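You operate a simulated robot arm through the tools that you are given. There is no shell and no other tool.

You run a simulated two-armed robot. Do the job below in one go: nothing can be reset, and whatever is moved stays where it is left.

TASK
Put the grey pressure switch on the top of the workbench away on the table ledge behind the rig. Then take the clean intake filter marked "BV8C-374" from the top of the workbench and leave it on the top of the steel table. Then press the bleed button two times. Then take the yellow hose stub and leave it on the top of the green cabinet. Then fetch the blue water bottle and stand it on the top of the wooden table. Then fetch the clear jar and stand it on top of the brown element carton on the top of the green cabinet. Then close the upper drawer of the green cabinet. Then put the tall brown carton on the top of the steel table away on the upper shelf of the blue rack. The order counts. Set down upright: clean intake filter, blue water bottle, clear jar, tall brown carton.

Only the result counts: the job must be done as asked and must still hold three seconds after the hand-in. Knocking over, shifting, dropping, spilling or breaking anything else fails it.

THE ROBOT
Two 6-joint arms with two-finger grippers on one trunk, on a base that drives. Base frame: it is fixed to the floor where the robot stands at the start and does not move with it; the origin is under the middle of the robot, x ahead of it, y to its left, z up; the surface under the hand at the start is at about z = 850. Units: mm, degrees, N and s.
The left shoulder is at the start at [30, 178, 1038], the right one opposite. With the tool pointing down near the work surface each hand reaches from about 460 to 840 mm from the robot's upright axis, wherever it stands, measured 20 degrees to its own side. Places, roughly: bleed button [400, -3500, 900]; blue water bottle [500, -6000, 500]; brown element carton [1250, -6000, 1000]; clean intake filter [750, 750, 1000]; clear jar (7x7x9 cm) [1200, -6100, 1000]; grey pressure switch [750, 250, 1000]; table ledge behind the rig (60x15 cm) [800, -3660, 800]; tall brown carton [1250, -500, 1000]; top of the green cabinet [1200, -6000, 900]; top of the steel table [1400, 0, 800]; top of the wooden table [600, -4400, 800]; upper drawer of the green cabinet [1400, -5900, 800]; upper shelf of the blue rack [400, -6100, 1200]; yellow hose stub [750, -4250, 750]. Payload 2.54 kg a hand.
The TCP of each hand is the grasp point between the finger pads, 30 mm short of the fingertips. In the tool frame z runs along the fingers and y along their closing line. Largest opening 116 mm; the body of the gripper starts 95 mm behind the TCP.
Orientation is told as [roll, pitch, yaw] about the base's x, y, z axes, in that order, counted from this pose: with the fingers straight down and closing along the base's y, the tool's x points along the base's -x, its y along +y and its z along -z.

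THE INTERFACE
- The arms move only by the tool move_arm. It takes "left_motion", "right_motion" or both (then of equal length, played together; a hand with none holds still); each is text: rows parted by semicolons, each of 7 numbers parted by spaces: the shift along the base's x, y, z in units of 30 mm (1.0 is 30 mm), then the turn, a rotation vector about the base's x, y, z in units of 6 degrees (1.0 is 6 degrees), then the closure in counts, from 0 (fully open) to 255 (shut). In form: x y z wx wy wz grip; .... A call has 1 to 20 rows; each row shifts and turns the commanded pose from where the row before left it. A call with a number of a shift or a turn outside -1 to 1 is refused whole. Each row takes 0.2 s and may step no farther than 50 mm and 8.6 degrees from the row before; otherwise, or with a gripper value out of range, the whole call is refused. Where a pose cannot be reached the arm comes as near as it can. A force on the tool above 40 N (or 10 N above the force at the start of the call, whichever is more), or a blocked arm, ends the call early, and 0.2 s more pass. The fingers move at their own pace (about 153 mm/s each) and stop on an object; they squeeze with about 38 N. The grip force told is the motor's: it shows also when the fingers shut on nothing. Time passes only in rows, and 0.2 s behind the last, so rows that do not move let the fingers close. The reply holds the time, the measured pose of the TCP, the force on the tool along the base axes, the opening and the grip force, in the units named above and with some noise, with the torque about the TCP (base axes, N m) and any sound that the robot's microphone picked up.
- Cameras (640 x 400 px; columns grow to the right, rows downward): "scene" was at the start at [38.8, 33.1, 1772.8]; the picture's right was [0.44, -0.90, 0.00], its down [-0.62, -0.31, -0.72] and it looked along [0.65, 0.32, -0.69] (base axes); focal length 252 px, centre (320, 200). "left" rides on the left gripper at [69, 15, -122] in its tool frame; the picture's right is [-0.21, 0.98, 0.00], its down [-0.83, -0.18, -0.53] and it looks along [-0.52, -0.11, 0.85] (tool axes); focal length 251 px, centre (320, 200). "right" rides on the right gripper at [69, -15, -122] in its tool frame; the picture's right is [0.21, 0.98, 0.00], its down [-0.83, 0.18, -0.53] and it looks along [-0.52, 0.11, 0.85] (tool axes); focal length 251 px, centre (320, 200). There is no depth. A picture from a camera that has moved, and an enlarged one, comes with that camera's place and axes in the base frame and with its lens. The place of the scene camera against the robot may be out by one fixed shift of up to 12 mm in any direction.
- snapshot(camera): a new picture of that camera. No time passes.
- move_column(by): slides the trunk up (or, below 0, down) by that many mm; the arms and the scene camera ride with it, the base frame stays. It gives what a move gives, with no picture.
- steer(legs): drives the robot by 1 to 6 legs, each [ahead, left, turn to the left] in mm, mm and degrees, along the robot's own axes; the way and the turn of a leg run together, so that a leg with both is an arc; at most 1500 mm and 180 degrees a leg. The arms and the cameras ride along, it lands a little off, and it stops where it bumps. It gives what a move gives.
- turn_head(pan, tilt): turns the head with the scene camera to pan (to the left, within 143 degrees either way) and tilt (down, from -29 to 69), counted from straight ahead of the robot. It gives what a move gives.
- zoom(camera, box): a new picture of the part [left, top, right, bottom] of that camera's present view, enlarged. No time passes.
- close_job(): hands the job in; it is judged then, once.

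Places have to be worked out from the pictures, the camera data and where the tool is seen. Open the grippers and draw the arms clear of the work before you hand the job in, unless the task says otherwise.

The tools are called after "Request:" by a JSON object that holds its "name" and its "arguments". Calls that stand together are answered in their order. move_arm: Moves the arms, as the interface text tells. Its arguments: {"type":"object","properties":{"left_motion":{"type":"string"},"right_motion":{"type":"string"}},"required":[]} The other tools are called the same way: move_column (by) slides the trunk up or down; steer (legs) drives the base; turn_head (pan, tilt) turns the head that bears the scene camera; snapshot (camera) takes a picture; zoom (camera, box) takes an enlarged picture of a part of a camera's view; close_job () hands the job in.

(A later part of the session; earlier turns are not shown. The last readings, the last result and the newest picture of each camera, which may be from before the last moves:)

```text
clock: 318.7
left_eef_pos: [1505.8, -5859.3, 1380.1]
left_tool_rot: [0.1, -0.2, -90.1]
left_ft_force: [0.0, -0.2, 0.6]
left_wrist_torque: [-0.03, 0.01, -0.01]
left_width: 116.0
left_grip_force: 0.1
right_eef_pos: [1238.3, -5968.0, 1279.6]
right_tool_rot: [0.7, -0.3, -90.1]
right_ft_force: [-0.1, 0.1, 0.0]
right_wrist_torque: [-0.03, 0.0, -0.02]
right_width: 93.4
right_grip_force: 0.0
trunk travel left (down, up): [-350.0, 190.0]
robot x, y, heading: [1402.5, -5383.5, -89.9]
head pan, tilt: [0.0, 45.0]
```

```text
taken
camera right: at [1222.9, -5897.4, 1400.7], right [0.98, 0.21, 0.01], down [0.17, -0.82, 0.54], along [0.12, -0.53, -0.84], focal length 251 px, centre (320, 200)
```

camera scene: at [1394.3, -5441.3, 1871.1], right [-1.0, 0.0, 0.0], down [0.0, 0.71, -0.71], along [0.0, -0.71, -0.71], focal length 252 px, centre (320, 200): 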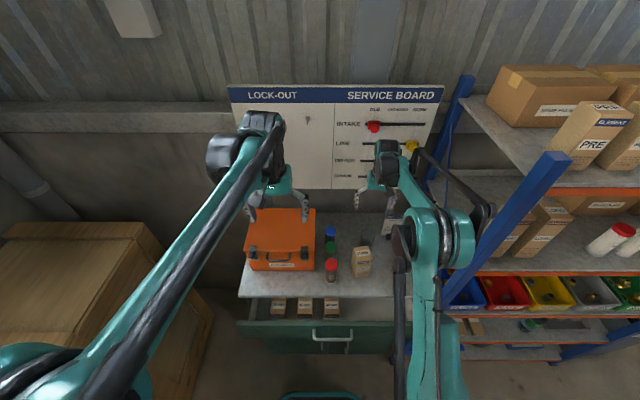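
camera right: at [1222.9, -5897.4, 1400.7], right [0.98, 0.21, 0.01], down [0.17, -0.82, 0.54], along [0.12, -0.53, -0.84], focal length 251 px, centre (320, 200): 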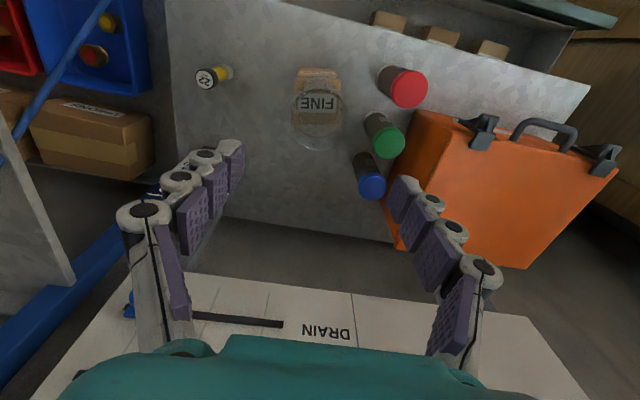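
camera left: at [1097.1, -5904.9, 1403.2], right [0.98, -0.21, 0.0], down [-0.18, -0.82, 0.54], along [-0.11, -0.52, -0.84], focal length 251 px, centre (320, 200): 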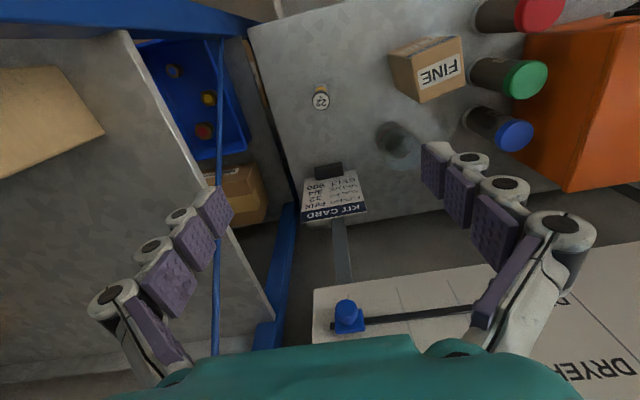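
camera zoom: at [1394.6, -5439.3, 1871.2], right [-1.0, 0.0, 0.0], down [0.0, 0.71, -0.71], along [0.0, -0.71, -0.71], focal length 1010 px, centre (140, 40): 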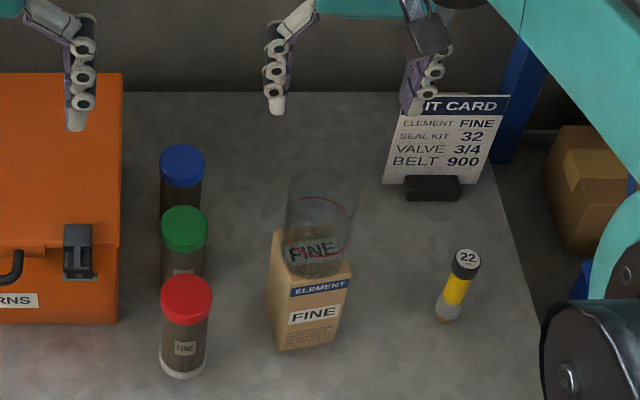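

The jar stands upright on the carton. Next, the drawer: I back up 210 mm and look at its front.

Request:
{"name": "steer", "arguments": {"legs": [[-210, 0, 0]]}}

Request:
{"name": "turn_head", "arguments": {"pan": 0, "tilt": 50}}

Request:
{"name": "snapshot", "arguments": {"camera": "scene"}}

Request:
{"name": "snapshot", "arguments": {"camera": "left"}}

Request:
{"name": "snapshot", "arguments": {"camera": "right"}}

```text
clock: 320.3
left_eef_pos: [1506.3, -5654.5, 1381.4]
left_tool_rot: [0.1, -0.2, -90.0]
left_ft_force: [0.5, -0.3, -0.1]
left_wrist_torque: [-0.03, -0.02, 0.02]
left_width: 116.0
left_grip_force: 0.0
right_eef_pos: [1240.0, -5762.6, 1280.7]
right_tool_rot: [0.8, -0.3, -90.1]
right_ft_force: [0.1, -0.2, 0.4]
right_wrist_torque: [-0.03, -0.01, -0.01]
right_width: 93.2
right_grip_force: 0.0
trunk travel left (down, up): [-350.0, 190.0]
robot x, y, heading: [1395.9, -5179.1, -89.8]
head pan, tilt: [0.0, 45.0]
```

```text
clock: 320.9
left_eef_pos: [1506.3, -5653.9, 1380.7]
left_tool_rot: [0.1, -0.3, -90.1]
left_ft_force: [0.1, -0.6, 0.0]
left_wrist_torque: [0.0, 0.0, 0.03]
left_width: 116.1
left_grip_force: 0.0
right_eef_pos: [1238.0, -5761.8, 1279.9]
right_tool_rot: [0.7, -0.2, -90.2]
right_ft_force: [0.0, 1.0, -0.2]
right_wrist_torque: [-0.02, 0.03, 0.02]
right_width: 93.4
right_grip_force: 0.1
trunk travel left (down, up): [-350.0, 190.0]
robot x, y, heading: [1403.1, -5178.7, -89.8]
head pan, tilt: [0.0, 50.0]
```

```text
taken
camera scene: at [1394.1, -5228.7, 1864.3], right [-1.0, 0.0, 0.0], down [0.0, 0.77, -0.64], along [0.0, -0.64, -0.77], focal length 252 px, centre (320, 200)
```

scene: 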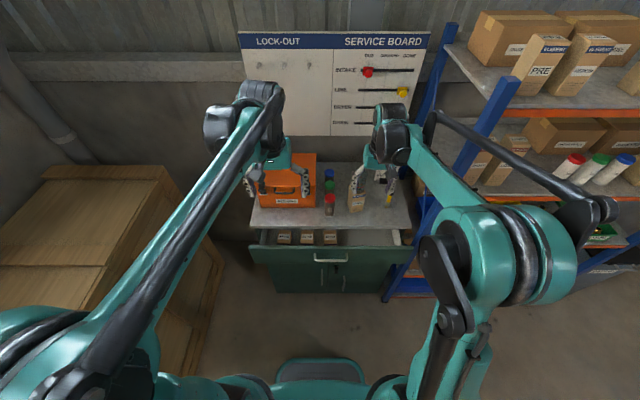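

```text
taken
camera left: at [1520.3, -5584.3, 1503.8], right [0.98, -0.21, 0.0], down [-0.18, -0.82, 0.54], along [-0.11, -0.53, -0.84], focal length 251 px, centre (320, 200)
```

left: 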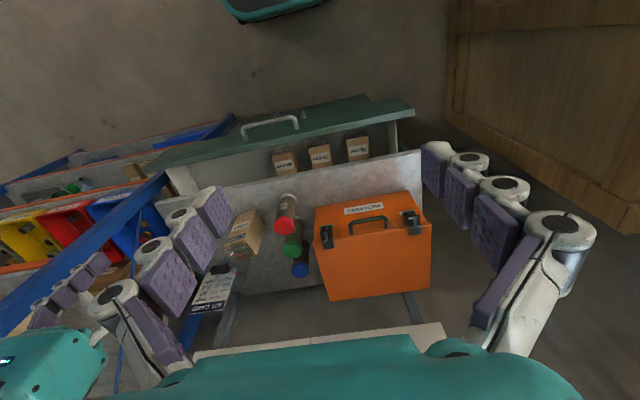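

```text
taken
camera right: at [1222.8, -5691.4, 1400.5], right [0.98, 0.21, 0.01], down [0.17, -0.82, 0.54], along [0.12, -0.53, -0.84], focal length 251 px, centre (320, 200)
```

right: 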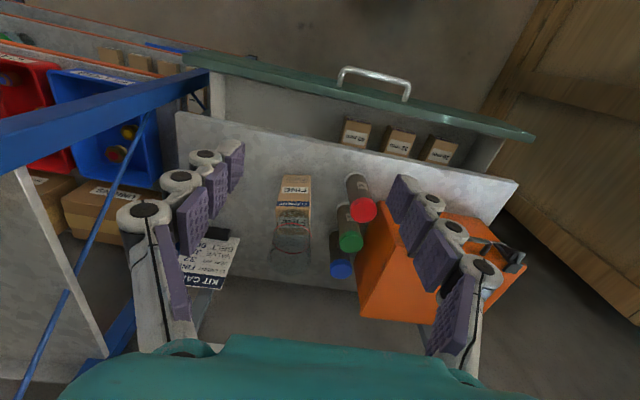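

Drawer front's top edge is at y≈-5765, z≈888; the handle's near x 1353. I lower the closed left hand in front of the drawer at x≈1440.

Request:
{"name": "move_arm", "arguments": {"left_motion": "-0.122 -0.1 -0.96 0 0 0 255;-0.122 -0.1 -0.96 0 0 0 255;-0.122 -0.1 -0.96 0 0 0 255;-0.122 -0.1 -0.96 0 0 0 255;-0.122 -0.1 -0.96 0 0 0 255;-0.122 -0.1 -0.96 0 0 0 255;-0.122 -0.1 -0.96 0 0 0 255;-0.122 -0.1 -0.96 0 0 0 255;-0.122 -0.1 -0.96 0 0 0 255;-0.122 -0.1 -0.96 0 0 0 255;-0.122 -0.1 -0.96 0 0 0 255;-0.122 -0.1 -0.96 0 0 0 255;-0.122 -0.1 -0.96 0 0 0 255;-0.122 -0.1 -0.96 0 0 0 255;-0.122 -0.1 -0.96 0 0 0 255;-0.122 -0.1 -0.96 0 0 0 255;-0.122 -0.1 -0.96 0 0 0 255;-0.122 -0.1 -0.96 0 0 0 255"}}

Request:
{"name": "snapshot", "arguments": {"camera": "left"}}

Request:
{"name": "snapshot", "arguments": {"camera": "scene"}}

```text
clock: 324.8
left_eef_pos: [1439.1, -5710.4, 861.7]
left_tool_rot: [0.1, -0.2, -90.0]
left_ft_force: [0.2, 0.0, 0.3]
left_wrist_torque: [-0.02, -0.02, 0.0]
left_width: 0.1
left_grip_force: 28.6
right_eef_pos: [1238.8, -5764.3, 1281.0]
right_tool_rot: [0.8, -0.3, -90.1]
right_ft_force: [0.2, 0.3, -0.3]
right_wrist_torque: [0.0, -0.02, -0.01]
right_width: 93.3
right_grip_force: 0.1
trunk travel left (down, up): [-350.0, 190.0]
robot x, y, heading: [1401.1, -5182.7, -89.8]
head pan, tilt: [0.0, 50.0]
```

```text
taken
camera left: at [1453.6, -5641.2, 983.4], right [0.98, -0.21, 0.0], down [-0.18, -0.82, 0.54], along [-0.11, -0.52, -0.84], focal length 251 px, centre (320, 200)
```

left: 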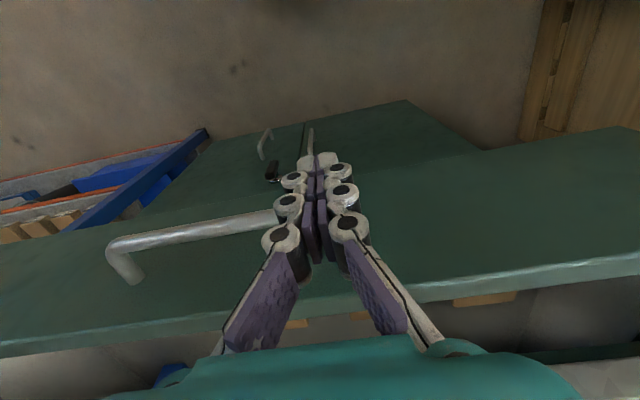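

```text
taken
camera scene: at [1393.9, -5231.0, 1864.2], right [-1.0, 0.0, 0.0], down [0.0, 0.77, -0.64], along [0.0, -0.64, -0.77], focal length 252 px, centre (320, 200)
```

scene: 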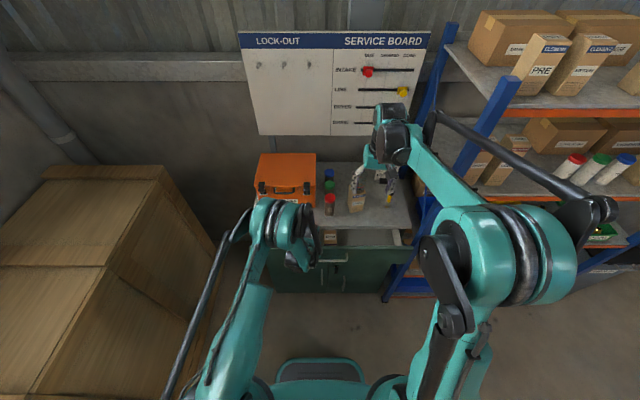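

The handle reaches to about x 1440, so I shift 60 mm to the left before pushing.

Request:
{"name": "move_arm", "arguments": {"left_motion": "0.9 0.2 0 0 0 0 255;0.9 0 0 0 0 0 255;0.2 -0.2 0 0 0 0 255;0 -0.6 0 0 0 0 255"}}

Request:
{"name": "snapshot", "arguments": {"camera": "left"}}

```text
clock: 325.8
left_eef_pos: [1500.1, -5731.4, 865.1]
left_tool_rot: [0.1, -0.2, -90.0]
left_ft_force: [-0.4, -0.1, 0.0]
left_wrist_torque: [0.02, -0.01, 0.0]
left_width: 0.2
left_grip_force: 28.4
left hand out of reach, approached as far as the arm can: row 2
right_eef_pos: [1239.6, -5763.5, 1279.7]
right_tool_rot: [0.7, -0.3, -90.0]
right_ft_force: [-0.4, 0.2, 0.0]
right_wrist_torque: [0.02, 0.0, 0.0]
right_width: 93.2
right_grip_force: 0.1
trunk travel left (down, up): [-350.0, 190.0]
robot x, y, heading: [1399.4, -5176.4, -89.6]
head pan, tilt: [0.0, 50.0]
```

```text
taken
camera left: at [1513.6, -5663.9, 987.0], right [0.98, -0.21, 0.0], down [-0.18, -0.82, 0.54], along [-0.11, -0.52, -0.84], focal length 251 px, centre (320, 200)
```

left: 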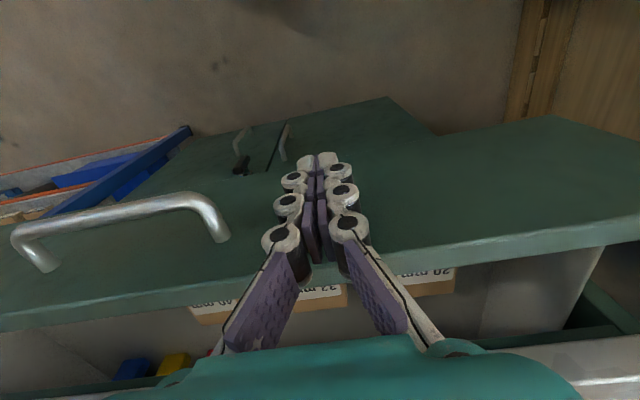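

Now I push the drawer front toward -y.

Request:
{"name": "move_arm", "arguments": {"left_motion": "0 -0.4 0 0 0 0 255;0 -0.4 0 0 0 0 255;0 -0.4 0 0 0 0 255;0 -0.4 0 0 0 0 255;0 -0.4 0 0 0 0 255;0 -0.4 0 0 0 0 255;0 -0.4 0 0 0 0 255;0 -0.4 0 0 0 0 255"}}

Request:
{"name": "snapshot", "arguments": {"camera": "left"}}

```text
clock: 327.6
left_eef_pos: [1498.8, -5829.8, 862.7]
left_tool_rot: [0.1, -0.2, -90.1]
left_ft_force: [0.1, -0.5, 0.4]
left_wrist_torque: [0.0, -0.07, -0.01]
left_width: 0.2
left_grip_force: 28.0
right_eef_pos: [1239.1, -5764.3, 1280.0]
right_tool_rot: [0.8, -0.3, -90.1]
right_ft_force: [0.6, 0.5, -0.1]
right_wrist_torque: [0.01, 0.02, 0.02]
right_width: 93.1
right_grip_force: 0.0
trunk travel left (down, up): [-350.0, 190.0]
robot x, y, heading: [1401.0, -5178.4, -89.9]
head pan, tilt: [0.0, 50.0]
```

```text
taken
camera left: at [1513.1, -5761.1, 986.8], right [0.98, -0.21, 0.0], down [-0.18, -0.82, 0.54], along [-0.11, -0.52, -0.84], focal length 251 px, centre (320, 200)
```

left: 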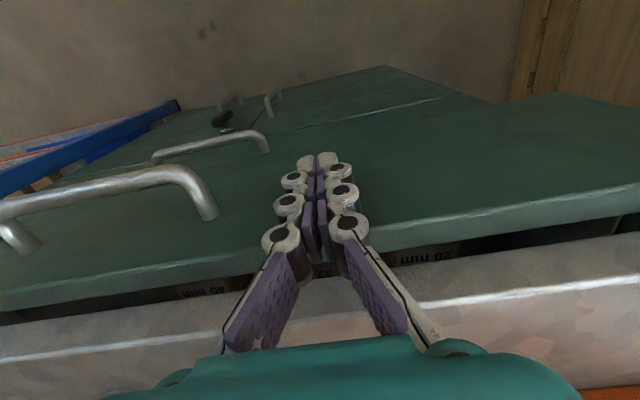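

The drawer is moving in; I keep pushing until it stops.

Request:
{"name": "move_arm", "arguments": {"left_motion": "0 -0.3 0 0 0 0 255;0 -0.3 0 0 0 0 255;0 -0.3 0 0 0 0 255;0 -0.2 0 0 0 0 255;0 -0.2 0 0 0 0 255;0 -0.2 0 0 0 0 255;0 -0.2 0 0 0 0 255"}}

Request:
{"name": "snapshot", "arguments": {"camera": "left"}}

```text
clock: 328.5
left_eef_pos: [1498.8, -5852.0, 864.1]
left_tool_rot: [0.1, 0.4, -89.9]
left_ft_force: [2.7, 14.5, 8.7]
left_wrist_torque: [-0.73, 0.33, -0.03]
left_width: 0.0
left_grip_force: 28.6
right_eef_pos: [1239.6, -5761.4, 1281.8]
right_tool_rot: [0.7, -0.4, -90.2]
right_ft_force: [0.2, -0.3, -1.1]
right_wrist_torque: [0.03, -0.02, 0.0]
right_width: 93.4
right_grip_force: 0.0
trunk travel left (down, up): [-350.0, 190.0]
robot x, y, heading: [1401.3, -5179.3, -89.8]
head pan, tilt: [0.0, 50.0]
stopped in row 4 (left hand): the force on the tool passed its limit at 49 N (the readings are from after the stop); the commanded pose is now the measured one
```

```text
taken
camera left: at [1513.2, -5785.2, 987.2], right [0.98, -0.21, 0.0], down [-0.18, -0.83, 0.53], along [-0.11, -0.52, -0.85], focal length 251 px, centre (320, 200)
```

left: 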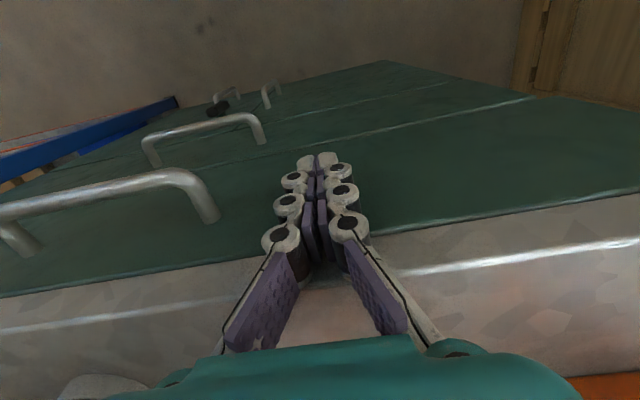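

It stopped at 49 N. I back the hand off and inspect whether the drawer is fully shut.

Request:
{"name": "move_arm", "arguments": {"left_motion": "0 0.5 0 0 0 0 255;0 0.9 0 0 0 0 255;0 0.9 0 0 0 0 255;0 0.9 0 0 0 0 255"}}

Request:
{"name": "snapshot", "arguments": {"camera": "left"}}

Request:
{"name": "zoom", "arguments": {"camera": "scene", "box": [230, 180, 430, 310]}}

Request:
{"name": "zoom", "arguments": {"camera": "right", "box": [160, 30, 560, 250]}}

```text
clock: 329.5
left_eef_pos: [1500.0, -5758.0, 864.9]
left_tool_rot: [0.1, 0.2, -90.0]
left_ft_force: [0.0, 0.1, -0.2]
left_wrist_torque: [0.0, 0.01, 0.0]
left_width: 0.0
left_grip_force: 28.9
right_eef_pos: [1238.8, -5761.0, 1278.8]
right_tool_rot: [0.7, -0.3, -90.1]
right_ft_force: [0.6, -0.4, 0.2]
right_wrist_torque: [-0.02, -0.01, 0.0]
right_width: 93.6
right_grip_force: 0.0
trunk travel left (down, up): [-350.0, 190.0]
robot x, y, heading: [1398.3, -5175.9, -89.7]
head pan, tilt: [0.0, 50.0]
```

```text
taken
camera left: at [1514.7, -5690.0, 986.6], right [0.98, -0.21, 0.0], down [-0.18, -0.83, 0.53], along [-0.11, -0.52, -0.85], focal length 251 px, centre (320, 200)
```

left: 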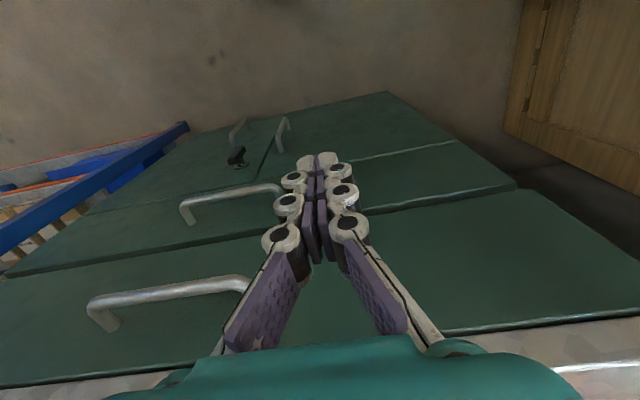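

```text
3.08 times, centred on (330, 245) of scene
camera zoom: at [1394.0, -5228.1, 1864.3], right [-1.0, 0.0, 0.0], down [0.0, 0.77, -0.64], along [0.0, -0.64, -0.77], focal length 776 px, centre (289, 62)
```

zoom: 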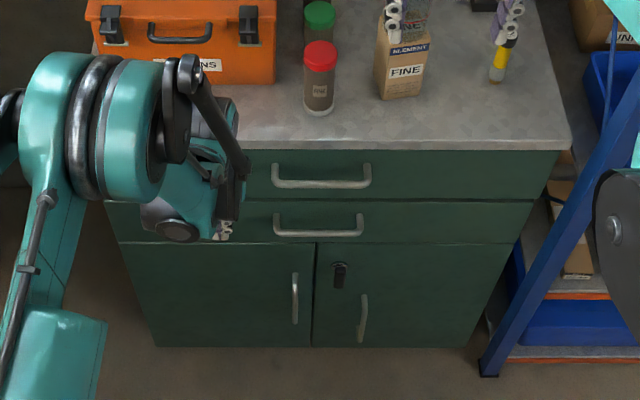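

```text
1.60 times, centred on (360, 140) of right
camera zoom: at [1222.9, -5690.9, 1400.5], right [0.98, 0.21, 0.01], down [0.17, -0.82, 0.54], along [0.12, -0.53, -0.84], focal length 402 px, centre (256, 296)
```

zoom: 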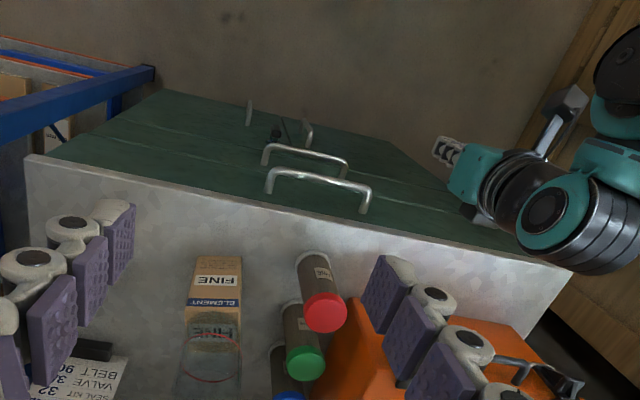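

The drawer looks flush, but the vertical fingers may have met the cabinet top's edge first. I tilt the fingertips 20° toward the drawer and press once more to be sure.

Request:
{"name": "move_arm", "arguments": {"left_motion": "0 0.3 0 -0.83 0 0 255;0 0 -0.3 -0.83 0 0 255;0 0 -0.3 -0.83 0 0 255;0 0 -0.2 -0.83 0 0 255;0 -0.6 0 0 0 0 255;0 -0.6 0 0 0 0 255;0 -0.6 0 0 0 0 255;0 -0.5 0 0 0 0 255"}}

Request:
{"name": "move_arm", "arguments": {"left_motion": "0 -0.15 0 0 0 0 255;0 -0.15 0 0 0 0 255;0 -0.15 0 0 0 0 255;0 -0.15 0 0 0 0 255;0 -0.15 0 0 0 0 255;0 -0.15 0 0 0 0 255;0 -0.15 0 0 0 0 255;0 -0.15 0 0 0 0 255"}}

Request:
{"name": "snapshot", "arguments": {"camera": "left"}}

```text
clock: 331.3
left_eef_pos: [1490.3, -5850.3, 852.0]
left_tool_rot: [0.1, -18.5, -90.0]
left_ft_force: [0.0, 16.0, 7.5]
left_wrist_torque: [0.26, 0.03, -0.02]
left_width: 6.1
left_grip_force: 28.7
left hand out of reach, approached as far as the arm can: row 2, 3, 4
right_eef_pos: [1238.7, -5762.2, 1280.1]
right_tool_rot: [0.8, -0.3, -90.1]
right_ft_force: [0.1, -1.0, 0.5]
right_wrist_torque: [0.06, 0.05, -0.02]
right_width: 93.5
right_grip_force: 0.1
trunk travel left (down, up): [-350.0, 190.0]
robot x, y, heading: [1398.5, -5177.0, -89.9]
head pan, tilt: [0.0, 50.0]
stopped in row 8 (left hand): the force on the tool passed its limit at 52 N (the readings are from after the stop); the commanded pose is now the measured one
```

```text
clock: 331.8
left_eef_pos: [1489.9, -5850.8, 850.8]
left_tool_rot: [0.2, -18.0, -90.0]
left_ft_force: [1.8, 16.2, 6.2]
left_wrist_torque: [0.27, 0.02, 0.03]
left_width: 6.1
left_grip_force: 28.4
right_eef_pos: [1239.0, -5761.9, 1280.5]
right_tool_rot: [0.7, -0.5, -90.0]
right_ft_force: [0.0, 0.2, 0.4]
right_wrist_torque: [0.04, -0.02, -0.03]
right_width: 93.1
right_grip_force: 0.0
trunk travel left (down, up): [-350.0, 190.0]
robot x, y, heading: [1401.5, -5178.1, -89.9]
head pan, tilt: [0.0, 50.0]
stopped in row 2 (left hand): the force on the tool passed its limit at 46 N (the readings are from after the stop); the commanded pose is now the measured one
```

```text
taken
camera left: at [1504.3, -5748.6, 946.3], right [0.98, -0.2, 0.07], down [-0.18, -0.62, 0.76], along [-0.11, -0.76, -0.64], focal length 251 px, centre (320, 200)
```

left: 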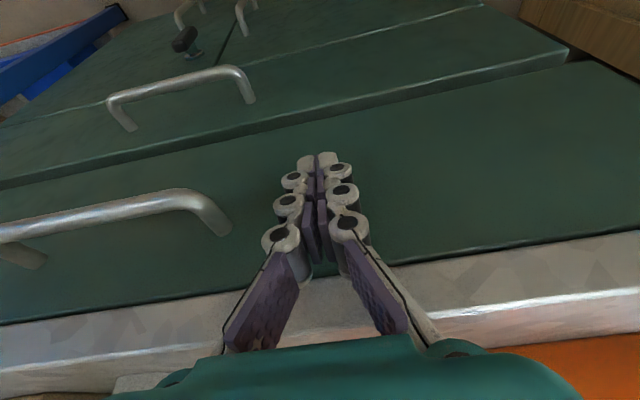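

The tips stopped at y≈-5870 with ~50 N: the drawer is shut. I withdraw the left hand and raise it.

Request:
{"name": "move_arm", "arguments": {"left_motion": "0 0.5 0.1 0 0 0 255;0 0.7 0.3 0 0 0 255;0 0.5 0.6 0.75 0 0 255;0 0.3 0.8 0.75 0 0 255;0 0.2 0.9 0.75 0 0 255;0 0.2 0.9 0.75 0 0 255;0 0.2 1 0 0 0 0;0 0.2 1 0 0 0 0;0 0.2 1 0 0 0 0;0 0.2 1 0 0 0 0;0 0 1 0 0 0 0;0 0 1 0 0 0 0;0 0 1 0 0 0 0;0 0 1 0 0 0 0;0 0 1 0 0 0 0;0.3 0 1 0 0 0 0;0.3 0 1 0 0 0 0;0.3 0 1 0 0 0 0"}}

Request:
{"name": "snapshot", "arguments": {"camera": "scene"}}

Request:
{"name": "zoom", "arguments": {"camera": "scene", "box": [230, 140, 430, 310]}}

```text
clock: 335.6
left_eef_pos: [1517.9, -5754.0, 1320.2]
left_tool_rot: [0.1, -0.2, -90.0]
left_ft_force: [-0.2, -0.1, -0.3]
left_wrist_torque: [-0.01, 0.02, -0.02]
left_width: 115.8
left_grip_force: 0.2
right_eef_pos: [1239.7, -5762.2, 1280.4]
right_tool_rot: [0.7, -0.3, -90.1]
right_ft_force: [-0.8, -0.5, -0.1]
right_wrist_torque: [0.01, 0.04, 0.01]
right_width: 93.4
right_grip_force: 0.0
trunk travel left (down, up): [-350.0, 190.0]
robot x, y, heading: [1396.4, -5176.3, -89.9]
head pan, tilt: [0.0, 50.0]
```

```text
taken
camera scene: at [1394.6, -5227.8, 1864.3], right [-1.0, 0.0, 0.0], down [0.0, 0.77, -0.64], along [0.0, -0.64, -0.77], focal length 252 px, centre (320, 200)
```

scene: 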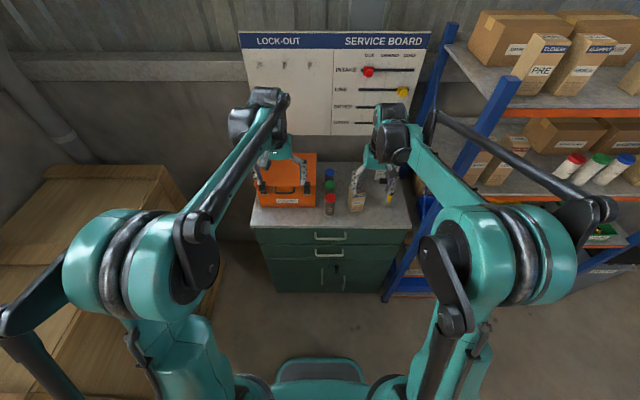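

```text
2.35 times, centred on (330, 225) of scene
camera zoom: at [1394.6, -5227.8, 1864.3], right [-1.0, 0.0, 0.0], down [0.0, 0.77, -0.64], along [0.0, -0.64, -0.77], focal length 594 px, centre (296, 141)
```

zoom: 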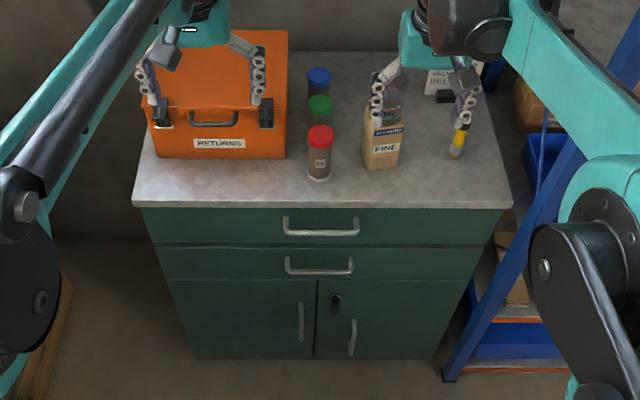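

The drawer is shut and everything on the cabinet stands. Now I fetch the tall brown carton: turn round and drive north along x≈1500.

Request:
{"name": "steer", "arguments": {"legs": [[-80, 0, 0], [0, 0, 180], [0, 110, 0]]}}

```text
clock: 344.7
left_eef_pos: [1180.4, -4518.4, 1319.5]
left_tool_rot: [0.0, -0.2, 88.9]
left_ft_force: [0.0, 0.1, 0.7]
left_wrist_torque: [0.0, -0.01, -0.01]
left_width: 116.2
left_grip_force: 0.0
right_eef_pos: [1459.2, -4516.3, 1280.2]
right_tool_rot: [0.7, -0.3, 88.8]
right_ft_force: [0.0, 0.9, 0.7]
right_wrist_torque: [0.01, -0.06, -0.01]
right_width: 93.2
right_grip_force: 0.1
trunk travel left (down, up): [-350.0, 190.0]
robot x, y, heading: [1291.0, -5097.4, 89.0]
head pan, tilt: [0.0, 50.0]
```

I strafed the wrong way; I correct to x≈1500 and drive ahead in stages.

Request:
{"name": "steer", "arguments": {"legs": [[0, -200, 1], [1400, 0, 0], [1400, 0, 0]]}}

Request:
{"name": "turn_head", "arguments": {"pan": 10, "tilt": 35}}

Request:
{"name": "snapshot", "arguments": {"camera": "scene"}}

```text
clock: 359.5
left_eef_pos: [1486.0, -1719.9, 1318.9]
left_tool_rot: [0.1, -0.2, 87.0]
left_ft_force: [0.5, 0.5, 0.8]
left_wrist_torque: [0.03, 0.0, -0.02]
left_width: 116.2
left_grip_force: 0.1
right_eef_pos: [1764.9, -1726.7, 1279.9]
right_tool_rot: [0.7, -0.2, 86.9]
right_ft_force: [1.0, 0.9, -0.8]
right_wrist_torque: [-0.01, 0.0, 0.05]
right_width: 93.2
right_grip_force: 0.0
trunk travel left (down, up): [-350.0, 190.0]
robot x, y, heading: [1573.9, -2301.0, 86.8]
head pan, tilt: [0.0, 50.0]
```

```text
clock: 360.2
left_eef_pos: [1485.6, -1719.6, 1320.1]
left_tool_rot: [0.1, -0.2, 87.0]
left_ft_force: [0.3, -0.9, 0.2]
left_wrist_torque: [-0.01, -0.01, 0.04]
left_width: 116.0
left_grip_force: 0.1
right_eef_pos: [1764.4, -1727.6, 1279.0]
right_tool_rot: [0.7, -0.2, 86.9]
right_ft_force: [0.0, -0.1, 0.6]
right_wrist_torque: [0.02, 0.0, -0.02]
right_width: 93.0
right_grip_force: 0.0
trunk travel left (down, up): [-350.0, 190.0]
robot x, y, heading: [1573.1, -2299.9, 87.1]
head pan, tilt: [10.0, 35.0]
```

```text
taken
camera scene: at [1556.0, -2247.3, 1885.9], right [0.99, 0.13, 0.0], down [0.07, -0.57, -0.82], along [-0.1, 0.81, -0.57], focal length 252 px, centre (320, 200)
```

scene: 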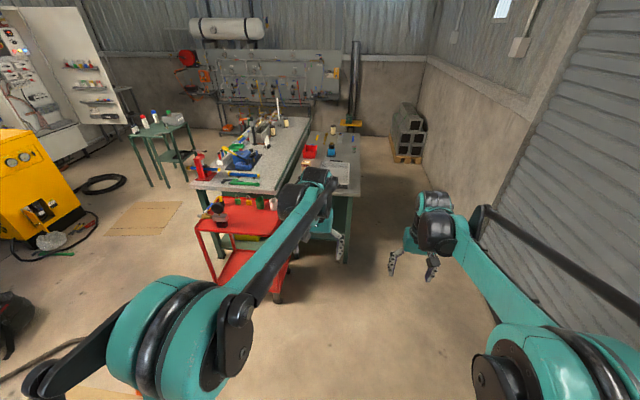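

The red cart's right side is at x≈1075, so x≈1490 is clear. I drive on to y≈-1150.

Request:
{"name": "steer", "arguments": {"legs": [[1150, 30, 3]]}}

Request:
{"name": "turn_head", "arguments": {"pan": 20, "tilt": 45}}

Request:
{"name": "snapshot", "arguments": {"camera": "scene"}}

Request:
{"name": "snapshot", "arguments": {"camera": "left"}}

```text
clock: 366.1
left_eef_pos: [1421.3, -574.2, 1319.3]
left_tool_rot: [0.1, -0.2, 91.4]
left_ft_force: [0.7, -0.3, -0.5]
left_wrist_torque: [0.0, 0.0, 0.01]
left_width: 115.9
left_grip_force: 0.0
right_eef_pos: [1700.9, -561.7, 1279.4]
right_tool_rot: [0.7, -0.4, 91.4]
right_ft_force: [0.4, 0.4, 0.1]
right_wrist_torque: [0.0, 0.02, 0.0]
right_width: 93.3
right_grip_force: 0.0
trunk travel left (down, up): [-350.0, 190.0]
robot x, y, heading: [1557.7, -1147.6, 91.9]
head pan, tilt: [10.0, 35.0]
```

```text
clock: 366.8
left_eef_pos: [1423.0, -574.1, 1319.2]
left_tool_rot: [0.1, -0.2, 91.4]
left_ft_force: [-0.8, 0.4, 0.2]
left_wrist_torque: [-0.01, 0.0, -0.01]
left_width: 116.1
left_grip_force: 0.0
right_eef_pos: [1699.3, -560.6, 1280.4]
right_tool_rot: [0.7, -0.4, 91.4]
right_ft_force: [-0.9, -0.3, 0.0]
right_wrist_torque: [0.0, -0.03, -0.02]
right_width: 93.6
right_grip_force: 0.1
trunk travel left (down, up): [-350.0, 190.0]
robot x, y, heading: [1554.4, -1147.1, 91.8]
head pan, tilt: [20.0, 45.0]
```

```text
taken
camera scene: at [1520.6, -1105.7, 1871.2], right [0.93, 0.37, 0.0], down [0.26, -0.66, -0.71], along [-0.26, 0.66, -0.71], focal length 252 px, centre (320, 200)
```

scene: 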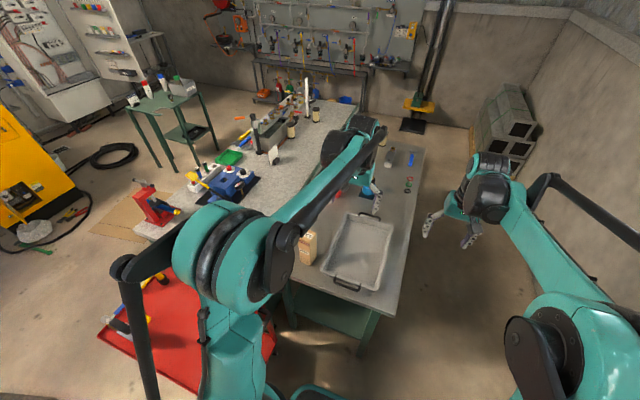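

```text
taken
camera left: at [1408.8, -645.2, 1442.0], right [-0.98, 0.19, 0.0], down [0.16, 0.83, 0.54], along [0.1, 0.53, -0.84], focal length 251 px, centre (320, 200)
```

left: 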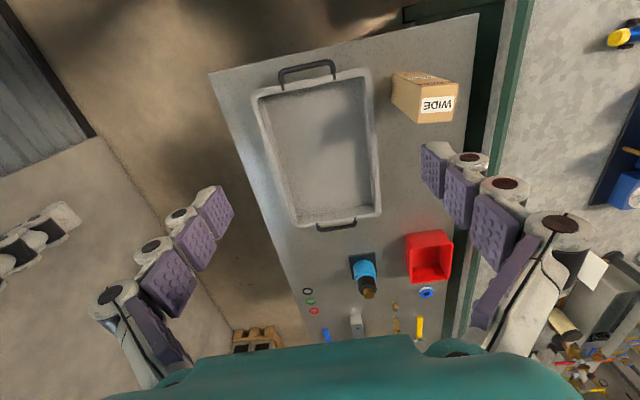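

Request:
{"name": "zoom", "arguments": {"camera": "left", "box": [360, 40, 500, 150]}}

Request:
{"name": "zoom", "arguments": {"camera": "scene", "box": [270, 200, 370, 290]}}

```text
3.64 times, centred on (430, 95) of left
camera zoom: at [1408.8, -645.2, 1442.0], right [-0.98, 0.19, 0.0], down [0.16, 0.83, 0.54], along [0.1, 0.53, -0.84], focal length 914 px, centre (-80, 582)
```

zoom: 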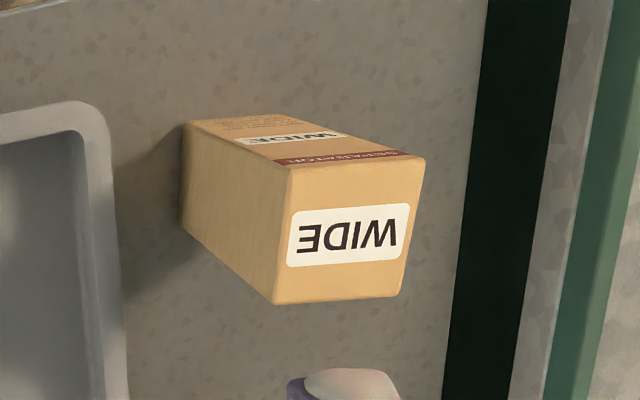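

```text
4.44 times, centred on (320, 245) of scene
camera zoom: at [1520.6, -1105.7, 1871.2], right [0.93, 0.37, 0.0], down [0.26, -0.66, -0.71], along [-0.26, 0.66, -0.71], focal length 1122 px, centre (320, 0)
```

zoom: 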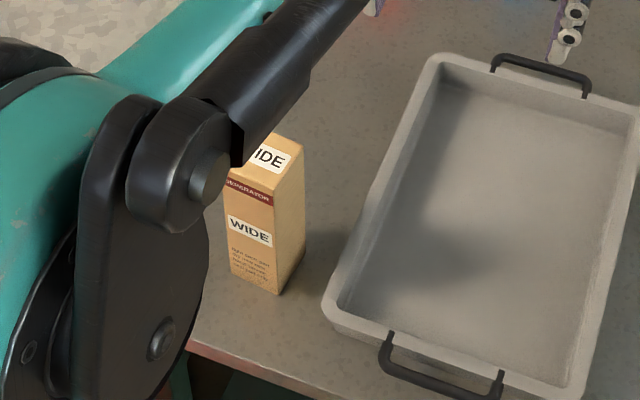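

The "WIDE" carton (≈61×61×178 mm) stands at about (1231,-517), top z≈998, turned about -6°. I lower the trunk and tilt the left hand 45° forward so it can later go onto the shelf.

Request:
{"name": "move_column", "arguments": {"by": -290}}

Request:
{"name": "move_arm", "arguments": {"left_motion": "-0.3 -0.4 0.5 0.94 0 0 50;-0.5 -0.3 0.3 0.94 0 0 50;-0.6 -0.1 0 0.94 0 0 50;-0.7 0 0 0.94 0 0 50;-0.7 0 0 0.94 0 0 50;-0.7 0 0 0.94 0 0 50;-0.7 0 0 0.94 0 0 50;-0.7 0 0 0.94 0 0 50;-0.7 -0.2 0 0 0 -0.62 50;-0.7 -0.2 0 0 0 -0.62 50"}}

Request:
{"name": "snapshot", "arguments": {"camera": "left"}}

Request:
{"name": "snapshot", "arguments": {"camera": "scene"}}

```text
clock: 369.7
left_eef_pos: [1423.4, -574.3, 1029.8]
left_tool_rot: [0.1, -0.3, 91.5]
left_ft_force: [0.2, 0.3, 0.9]
left_wrist_torque: [0.03, 0.02, -0.03]
left_width: 116.2
left_grip_force: 0.0
right_eef_pos: [1699.2, -561.4, 989.3]
right_tool_rot: [0.7, -0.3, 91.4]
right_ft_force: [0.0, 0.6, -0.8]
right_wrist_torque: [0.0, -0.02, -0.04]
right_width: 93.1
right_grip_force: 0.1
trunk travel left (down, up): [-60.0, 480.0]
robot x, y, heading: [1556.6, -1149.8, 91.6]
head pan, tilt: [20.0, 45.0]
```

```text
clock: 371.9
left_eef_pos: [1232.6, -611.1, 1054.7]
left_tool_rot: [-1.3, -45.2, 84.5]
left_ft_force: [0.6, -0.5, -0.5]
left_wrist_torque: [0.03, 0.0, 0.01]
left_width: 93.2
left_grip_force: 0.0
right_eef_pos: [1700.2, -560.8, 989.5]
right_tool_rot: [0.6, -0.2, 91.3]
right_ft_force: [-0.8, 0.1, -0.3]
right_wrist_torque: [0.0, 0.01, 0.01]
right_width: 93.2
right_grip_force: 0.0
trunk travel left (down, up): [-60.0, 480.0]
robot x, y, heading: [1553.7, -1150.9, 91.6]
head pan, tilt: [20.0, 45.0]
```

```text
taken
camera left: at [1201.6, -744.6, 1090.9], right [-0.96, 0.26, 0.14], down [0.19, 0.18, 0.97], along [0.23, 0.95, -0.22], focal length 251 px, centre (320, 200)
```

left: 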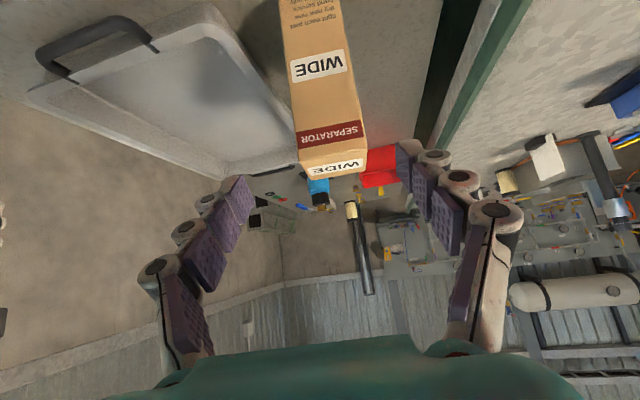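

```text
taken
camera scene: at [1519.9, -1105.9, 1581.2], right [0.93, 0.37, 0.0], down [0.26, -0.66, -0.71], along [-0.26, 0.66, -0.71], focal length 252 px, centre (320, 200)
```

scene: 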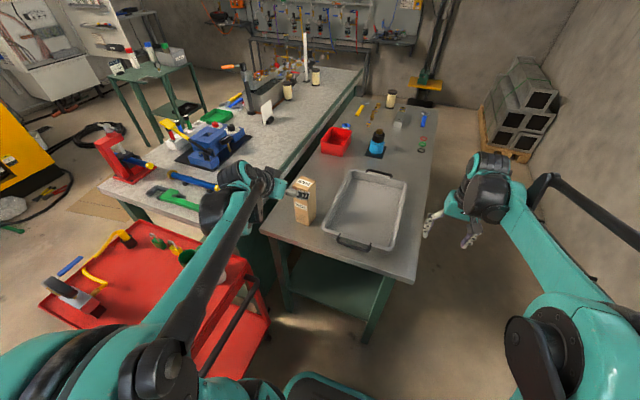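

The carton is lined up. I advance along the tilted line to (1235,-519,945).

Request:
{"name": "move_arm", "arguments": {"left_motion": "0.016 0.613 -0.73 0 0 0 50;0.016 0.613 -0.73 0 0 0 50;0.016 0.613 -0.73 0 0 0 50"}}

Request:
{"name": "snapshot", "arguments": {"camera": "left"}}

Request:
{"name": "zoom", "arguments": {"camera": "scene", "box": [240, 140, 380, 260]}}

```text
clock: 372.7
left_eef_pos: [1234.8, -557.5, 985.9]
left_tool_rot: [-1.4, -45.3, 84.8]
left_ft_force: [-0.8, 0.5, -0.1]
left_wrist_torque: [-0.01, -0.03, -0.02]
left_width: 93.0
left_grip_force: 0.1
right_eef_pos: [1699.6, -560.2, 989.5]
right_tool_rot: [0.7, -0.3, 91.5]
right_ft_force: [0.1, -0.3, -1.0]
right_wrist_torque: [-0.01, -0.05, 0.02]
right_width: 93.1
right_grip_force: 0.0
trunk travel left (down, up): [-60.0, 480.0]
robot x, y, heading: [1556.7, -1148.3, 92.0]
head pan, tilt: [20.0, 45.0]
```

```text
taken
camera left: at [1204.4, -689.3, 1023.4], right [-0.96, 0.26, 0.14], down [0.19, 0.18, 0.97], along [0.22, 0.95, -0.22], focal length 251 px, centre (320, 200)
```

left: 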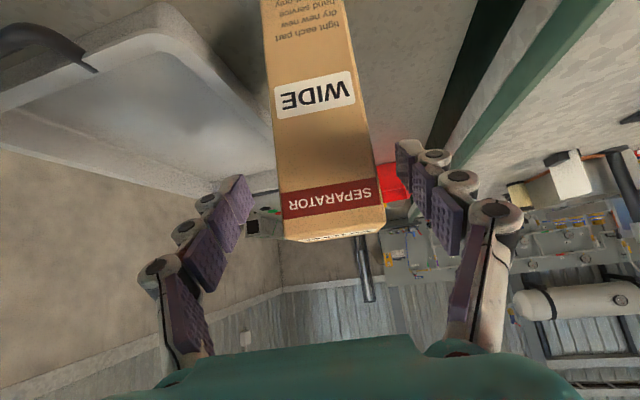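

```text
3.33 times, centred on (310, 200) of scene
camera zoom: at [1520.1, -1104.6, 1581.1], right [0.93, 0.37, 0.0], down [0.26, -0.66, -0.71], along [-0.26, 0.66, -0.71], focal length 841 px, centre (353, 200)
```

zoom: 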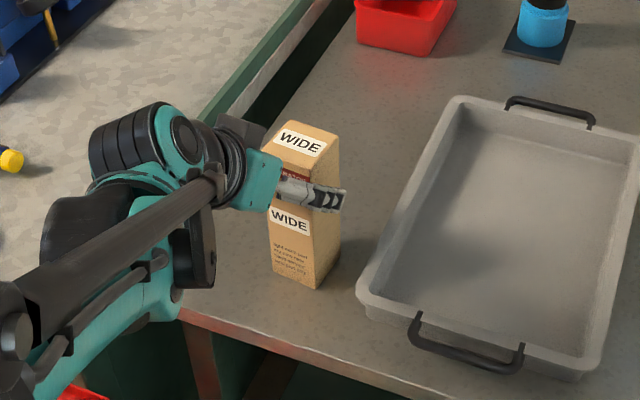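

Centred. I finish the approach and close on the carton.

Request:
{"name": "move_arm", "arguments": {"left_motion": "0 0.64 -0.68 0 0 0 50;0 0.64 -0.68 0 0 0 50;0 0 0 0 0 0 110;0 0 0 0 0 0 255;0 0 0 0 0 0 255;0 0 0 0 0 0 255"}}

Request:
{"name": "snapshot", "arguments": {"camera": "left"}}

Request:
{"name": "zoom", "arguments": {"camera": "scene", "box": [240, 140, 380, 260]}}

```text
clock: 374.1
left_eef_pos: [1236.0, -517.1, 945.4]
left_tool_rot: [-1.3, -45.3, 84.6]
left_ft_force: [-0.3, -0.4, -1.1]
left_wrist_torque: [-0.09, 0.05, 0.02]
left_width: 59.5
left_grip_force: 38.0
right_eef_pos: [1701.1, -561.2, 990.2]
right_tool_rot: [0.7, -0.3, 91.4]
right_ft_force: [0.9, 0.3, 0.4]
right_wrist_torque: [0.01, 0.0, -0.01]
right_width: 93.7
right_grip_force: 0.1
trunk travel left (down, up): [-60.0, 480.0]
robot x, y, heading: [1558.2, -1148.9, 91.6]
head pan, tilt: [20.0, 45.0]
```

```text
taken
camera left: at [1204.6, -651.3, 983.9], right [-0.96, 0.26, 0.14], down [0.19, 0.18, 0.97], along [0.22, 0.95, -0.22], focal length 251 px, centre (320, 200)
```

left: 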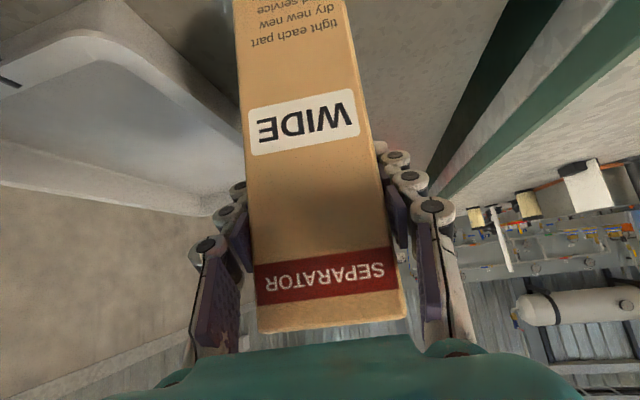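

```text
3.33 times, centred on (310, 200) of scene
camera zoom: at [1520.5, -1106.0, 1581.2], right [0.93, 0.37, 0.0], down [0.26, -0.66, -0.71], along [-0.26, 0.66, -0.71], focal length 841 px, centre (353, 200)
```

zoom: 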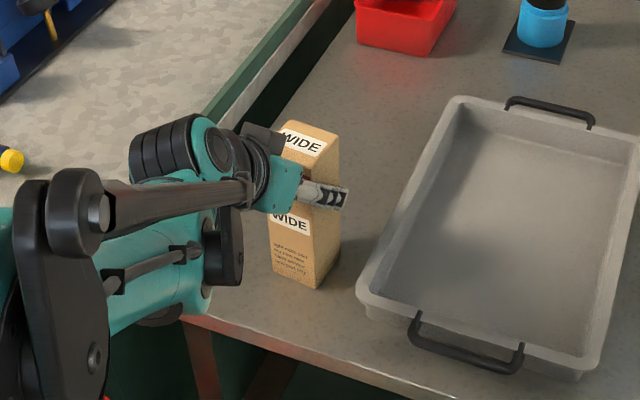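

Gripped (59.5 mm). I lift the carton with the trunk.

Request:
{"name": "move_column", "arguments": {"by": 60}}

Request:
{"name": "snapshot", "arguments": {"camera": "left"}}

Request:
{"name": "move_column", "arguments": {"by": 330}}

Request:
{"name": "snapshot", "arguments": {"camera": "left"}}

```text
clock: 375.1
left_eef_pos: [1234.7, -517.0, 1007.2]
left_tool_rot: [-1.3, -45.2, 84.5]
left_ft_force: [0.4, -0.1, -4.0]
left_wrist_torque: [-0.01, 0.01, 0.0]
left_width: 59.1
left_grip_force: 37.8
right_eef_pos: [1700.5, -560.7, 1049.3]
right_tool_rot: [0.8, -0.3, 91.4]
right_ft_force: [-0.2, 0.2, -0.3]
right_wrist_torque: [0.02, 0.03, -0.04]
right_width: 93.0
right_grip_force: 0.1
trunk travel left (down, up): [-120.0, 420.0]
robot x, y, heading: [1552.9, -1147.1, 91.6]
head pan, tilt: [20.0, 45.0]
```

```text
taken
camera left: at [1204.5, -650.7, 1043.5], right [-0.96, 0.26, 0.14], down [0.19, 0.18, 0.97], along [0.22, 0.95, -0.22], focal length 251 px, centre (320, 200)
```

left: 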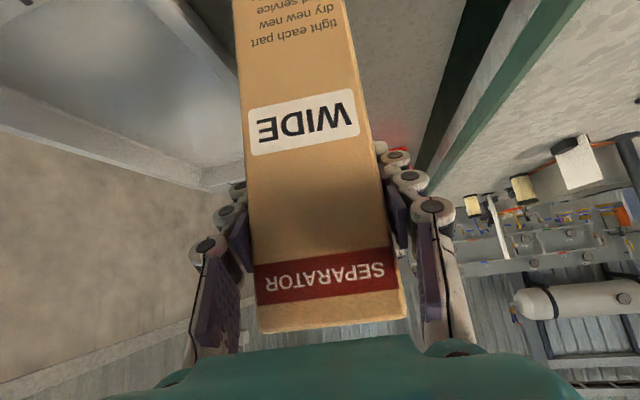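

```text
clock: 378.4
left_eef_pos: [1235.1, -518.1, 1336.4]
left_tool_rot: [-1.3, -45.4, 84.6]
left_ft_force: [-0.3, -0.8, -3.4]
left_wrist_torque: [-0.04, 0.0, 0.01]
left_width: 59.2
left_grip_force: 37.9
right_eef_pos: [1700.5, -560.2, 1379.8]
right_tool_rot: [0.7, -0.3, 91.4]
right_ft_force: [0.8, -0.1, 0.5]
right_wrist_torque: [0.02, -0.02, 0.02]
right_width: 93.2
right_grip_force: 0.0
trunk travel left (down, up): [-450.0, 90.0]
robot x, y, heading: [1554.0, -1147.1, 91.7]
head pan, tilt: [20.0, 45.0]
```

```text
taken
camera left: at [1204.4, -650.8, 1373.6], right [-0.96, 0.26, 0.14], down [0.19, 0.18, 0.97], along [0.22, 0.95, -0.22], focal length 251 px, centre (320, 200)
```

left: 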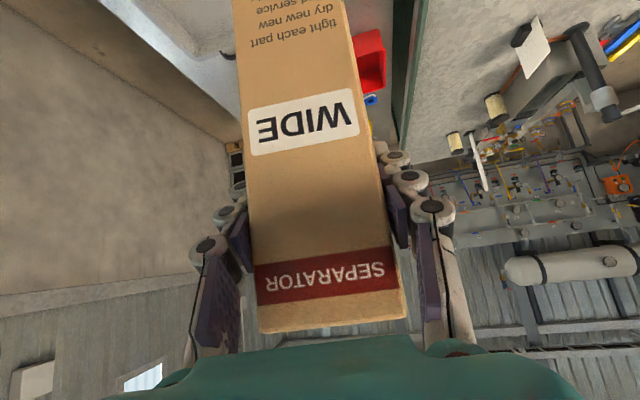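

I draw the hand in, square its yaw, pull the right hand in too, and then turn round for the drive back.

Request:
{"name": "move_arm", "arguments": {"left_motion": "0.7 -0.5 0 0 0 0.2 255;0.7 -0.5 0 0 0 0.2 255;0.7 -0.5 0 0 0 0.2 255;0.7 -0.5 0 0 0 0.2 255;0.7 -0.5 0 0 0 0.2 255;0.7 -0.5 0 0 0 0.2 255", "right_motion": "0.2 -0.6 -0.3 0 0 0 0;0.2 -0.6 -0.3 0 0 0 0;0.2 -0.6 -0.3 0 0 0 0;0.2 -0.6 -0.3 0 0 0 0;0.2 -0.6 -0.3 0 0 0 0;0.2 -0.6 -0.3 0 0 0 0"}}

Request:
{"name": "steer", "arguments": {"legs": [[-260, 0, 0], [0, 0, 178.5], [1300, 0, 0]]}}

```text
clock: 379.8
left_eef_pos: [1363.6, -609.7, 1338.5]
left_tool_rot: [-1.3, -45.4, 91.7]
left_ft_force: [-0.8, -0.1, -3.1]
left_wrist_torque: [0.01, 0.02, 0.0]
left_width: 59.1
left_grip_force: 37.2
right_eef_pos: [1738.5, -670.2, 1326.9]
right_tool_rot: [0.7, -0.4, 91.4]
right_ft_force: [0.6, 0.1, -0.7]
right_wrist_torque: [0.02, 0.05, 0.0]
right_width: 116.1
right_grip_force: 0.0
trunk travel left (down, up): [-450.0, 90.0]
robot x, y, heading: [1554.1, -1148.0, 91.9]
head pan, tilt: [20.0, 45.0]
```

```text
clock: 394.9
left_eef_pos: [1634.3, -3257.5, 1337.0]
left_tool_rot: [-1.3, -45.3, -93.1]
left_ft_force: [-0.7, 0.3, -3.5]
left_wrist_torque: [-0.04, -0.02, -0.01]
left_width: 59.3
left_grip_force: 38.2
right_eef_pos: [1263.3, -3166.0, 1326.7]
right_tool_rot: [0.6, -0.2, -93.6]
right_ft_force: [0.4, 0.4, 0.4]
right_wrist_torque: [-0.03, -0.02, -0.01]
right_width: 115.7
right_grip_force: 0.1
trunk travel left (down, up): [-450.0, 90.0]
robot x, y, heading: [1489.1, -2701.8, -93.1]
head pan, tilt: [20.0, 45.0]
```

Request:
{"name": "steer", "arguments": {"legs": [[1200, 0, 3.1], [1200, 0, 0]]}}

```text
clock: 406.6
left_eef_pos: [1681.2, -5633.8, 1338.0]
left_tool_rot: [-1.2, -45.3, -87.7]
left_ft_force: [-0.8, 0.2, -2.9]
left_wrist_torque: [-0.02, -0.02, 0.0]
left_width: 59.4
left_grip_force: 38.0
right_eef_pos: [1305.3, -5576.4, 1325.6]
right_tool_rot: [0.7, -0.3, -88.2]
right_ft_force: [1.0, 0.6, 0.1]
right_wrist_torque: [-0.03, -0.03, 0.01]
right_width: 116.1
right_grip_force: 0.0
trunk travel left (down, up): [-450.0, 90.0]
robot x, y, heading: [1481.2, -5095.0, -88.1]
head pan, tilt: [20.0, 45.0]
```

Request:
{"name": "steer", "arguments": {"legs": [[0, -1040, -1.9]]}}

Request:
{"name": "turn_head", "arguments": {"pan": 5, "tilt": 35}}

Request:
{"name": "snapshot", "arguments": {"camera": "scene"}}

Request:
{"name": "snapshot", "arguments": {"camera": "left"}}

```text
clock: 412.0
left_eef_pos: [640.2, -5670.0, 1338.2]
left_tool_rot: [-1.2, -45.3, -88.1]
left_ft_force: [0.3, 0.7, -3.3]
left_wrist_torque: [-0.02, 0.0, -0.02]
left_width: 59.4
left_grip_force: 37.6
right_eef_pos: [264.3, -5611.8, 1326.3]
right_tool_rot: [0.7, -0.2, -88.6]
right_ft_force: [-0.8, 0.1, 0.2]
right_wrist_torque: [0.01, -0.03, 0.0]
right_width: 116.1
right_grip_force: 0.0
trunk travel left (down, up): [-450.0, 90.0]
robot x, y, heading: [448.9, -5130.2, -88.3]
head pan, tilt: [20.0, 45.0]
```

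```text
clock: 412.8
left_eef_pos: [639.4, -5670.2, 1338.0]
left_tool_rot: [-1.3, -45.3, -88.2]
left_ft_force: [-0.7, -1.3, -2.1]
left_wrist_torque: [-0.03, 0.01, 0.02]
left_width: 59.1
left_grip_force: 37.5
right_eef_pos: [263.8, -5611.0, 1326.6]
right_tool_rot: [0.7, -0.2, -88.6]
right_ft_force: [0.0, 0.7, -0.4]
right_wrist_torque: [0.02, -0.01, 0.02]
right_width: 115.5
right_grip_force: 0.1
trunk travel left (down, up): [-450.0, 90.0]
robot x, y, heading: [441.9, -5129.7, -87.9]
head pan, tilt: [5.0, 35.0]
```

```text
taken
camera scene: at [449.8, -5191.0, 1985.9], right [-0.99, -0.12, 0.0], down [-0.07, 0.57, -0.82], along [0.1, -0.81, -0.57], focal length 252 px, centre (320, 200)
```

scene: 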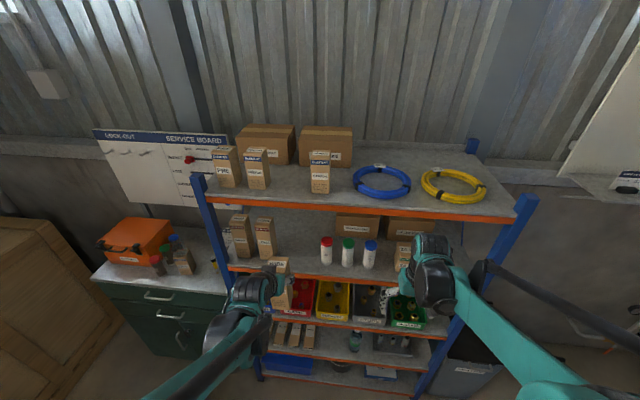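

```text
taken
camera left: at [652.6, -5535.0, 1374.7], right [0.98, -0.13, 0.14], down [-0.16, -0.2, 0.97], along [-0.1, -0.97, -0.22], focal length 251 px, centre (320, 200)
```

left: 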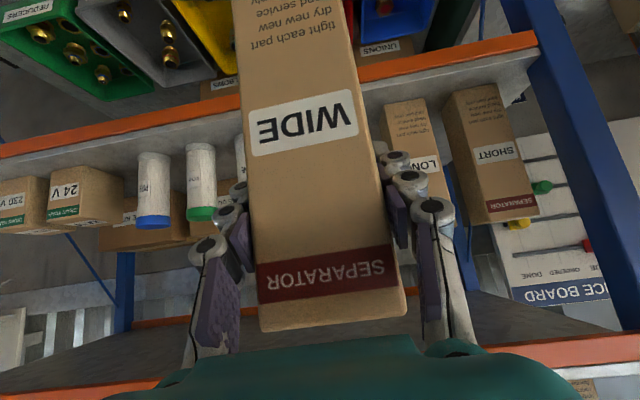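

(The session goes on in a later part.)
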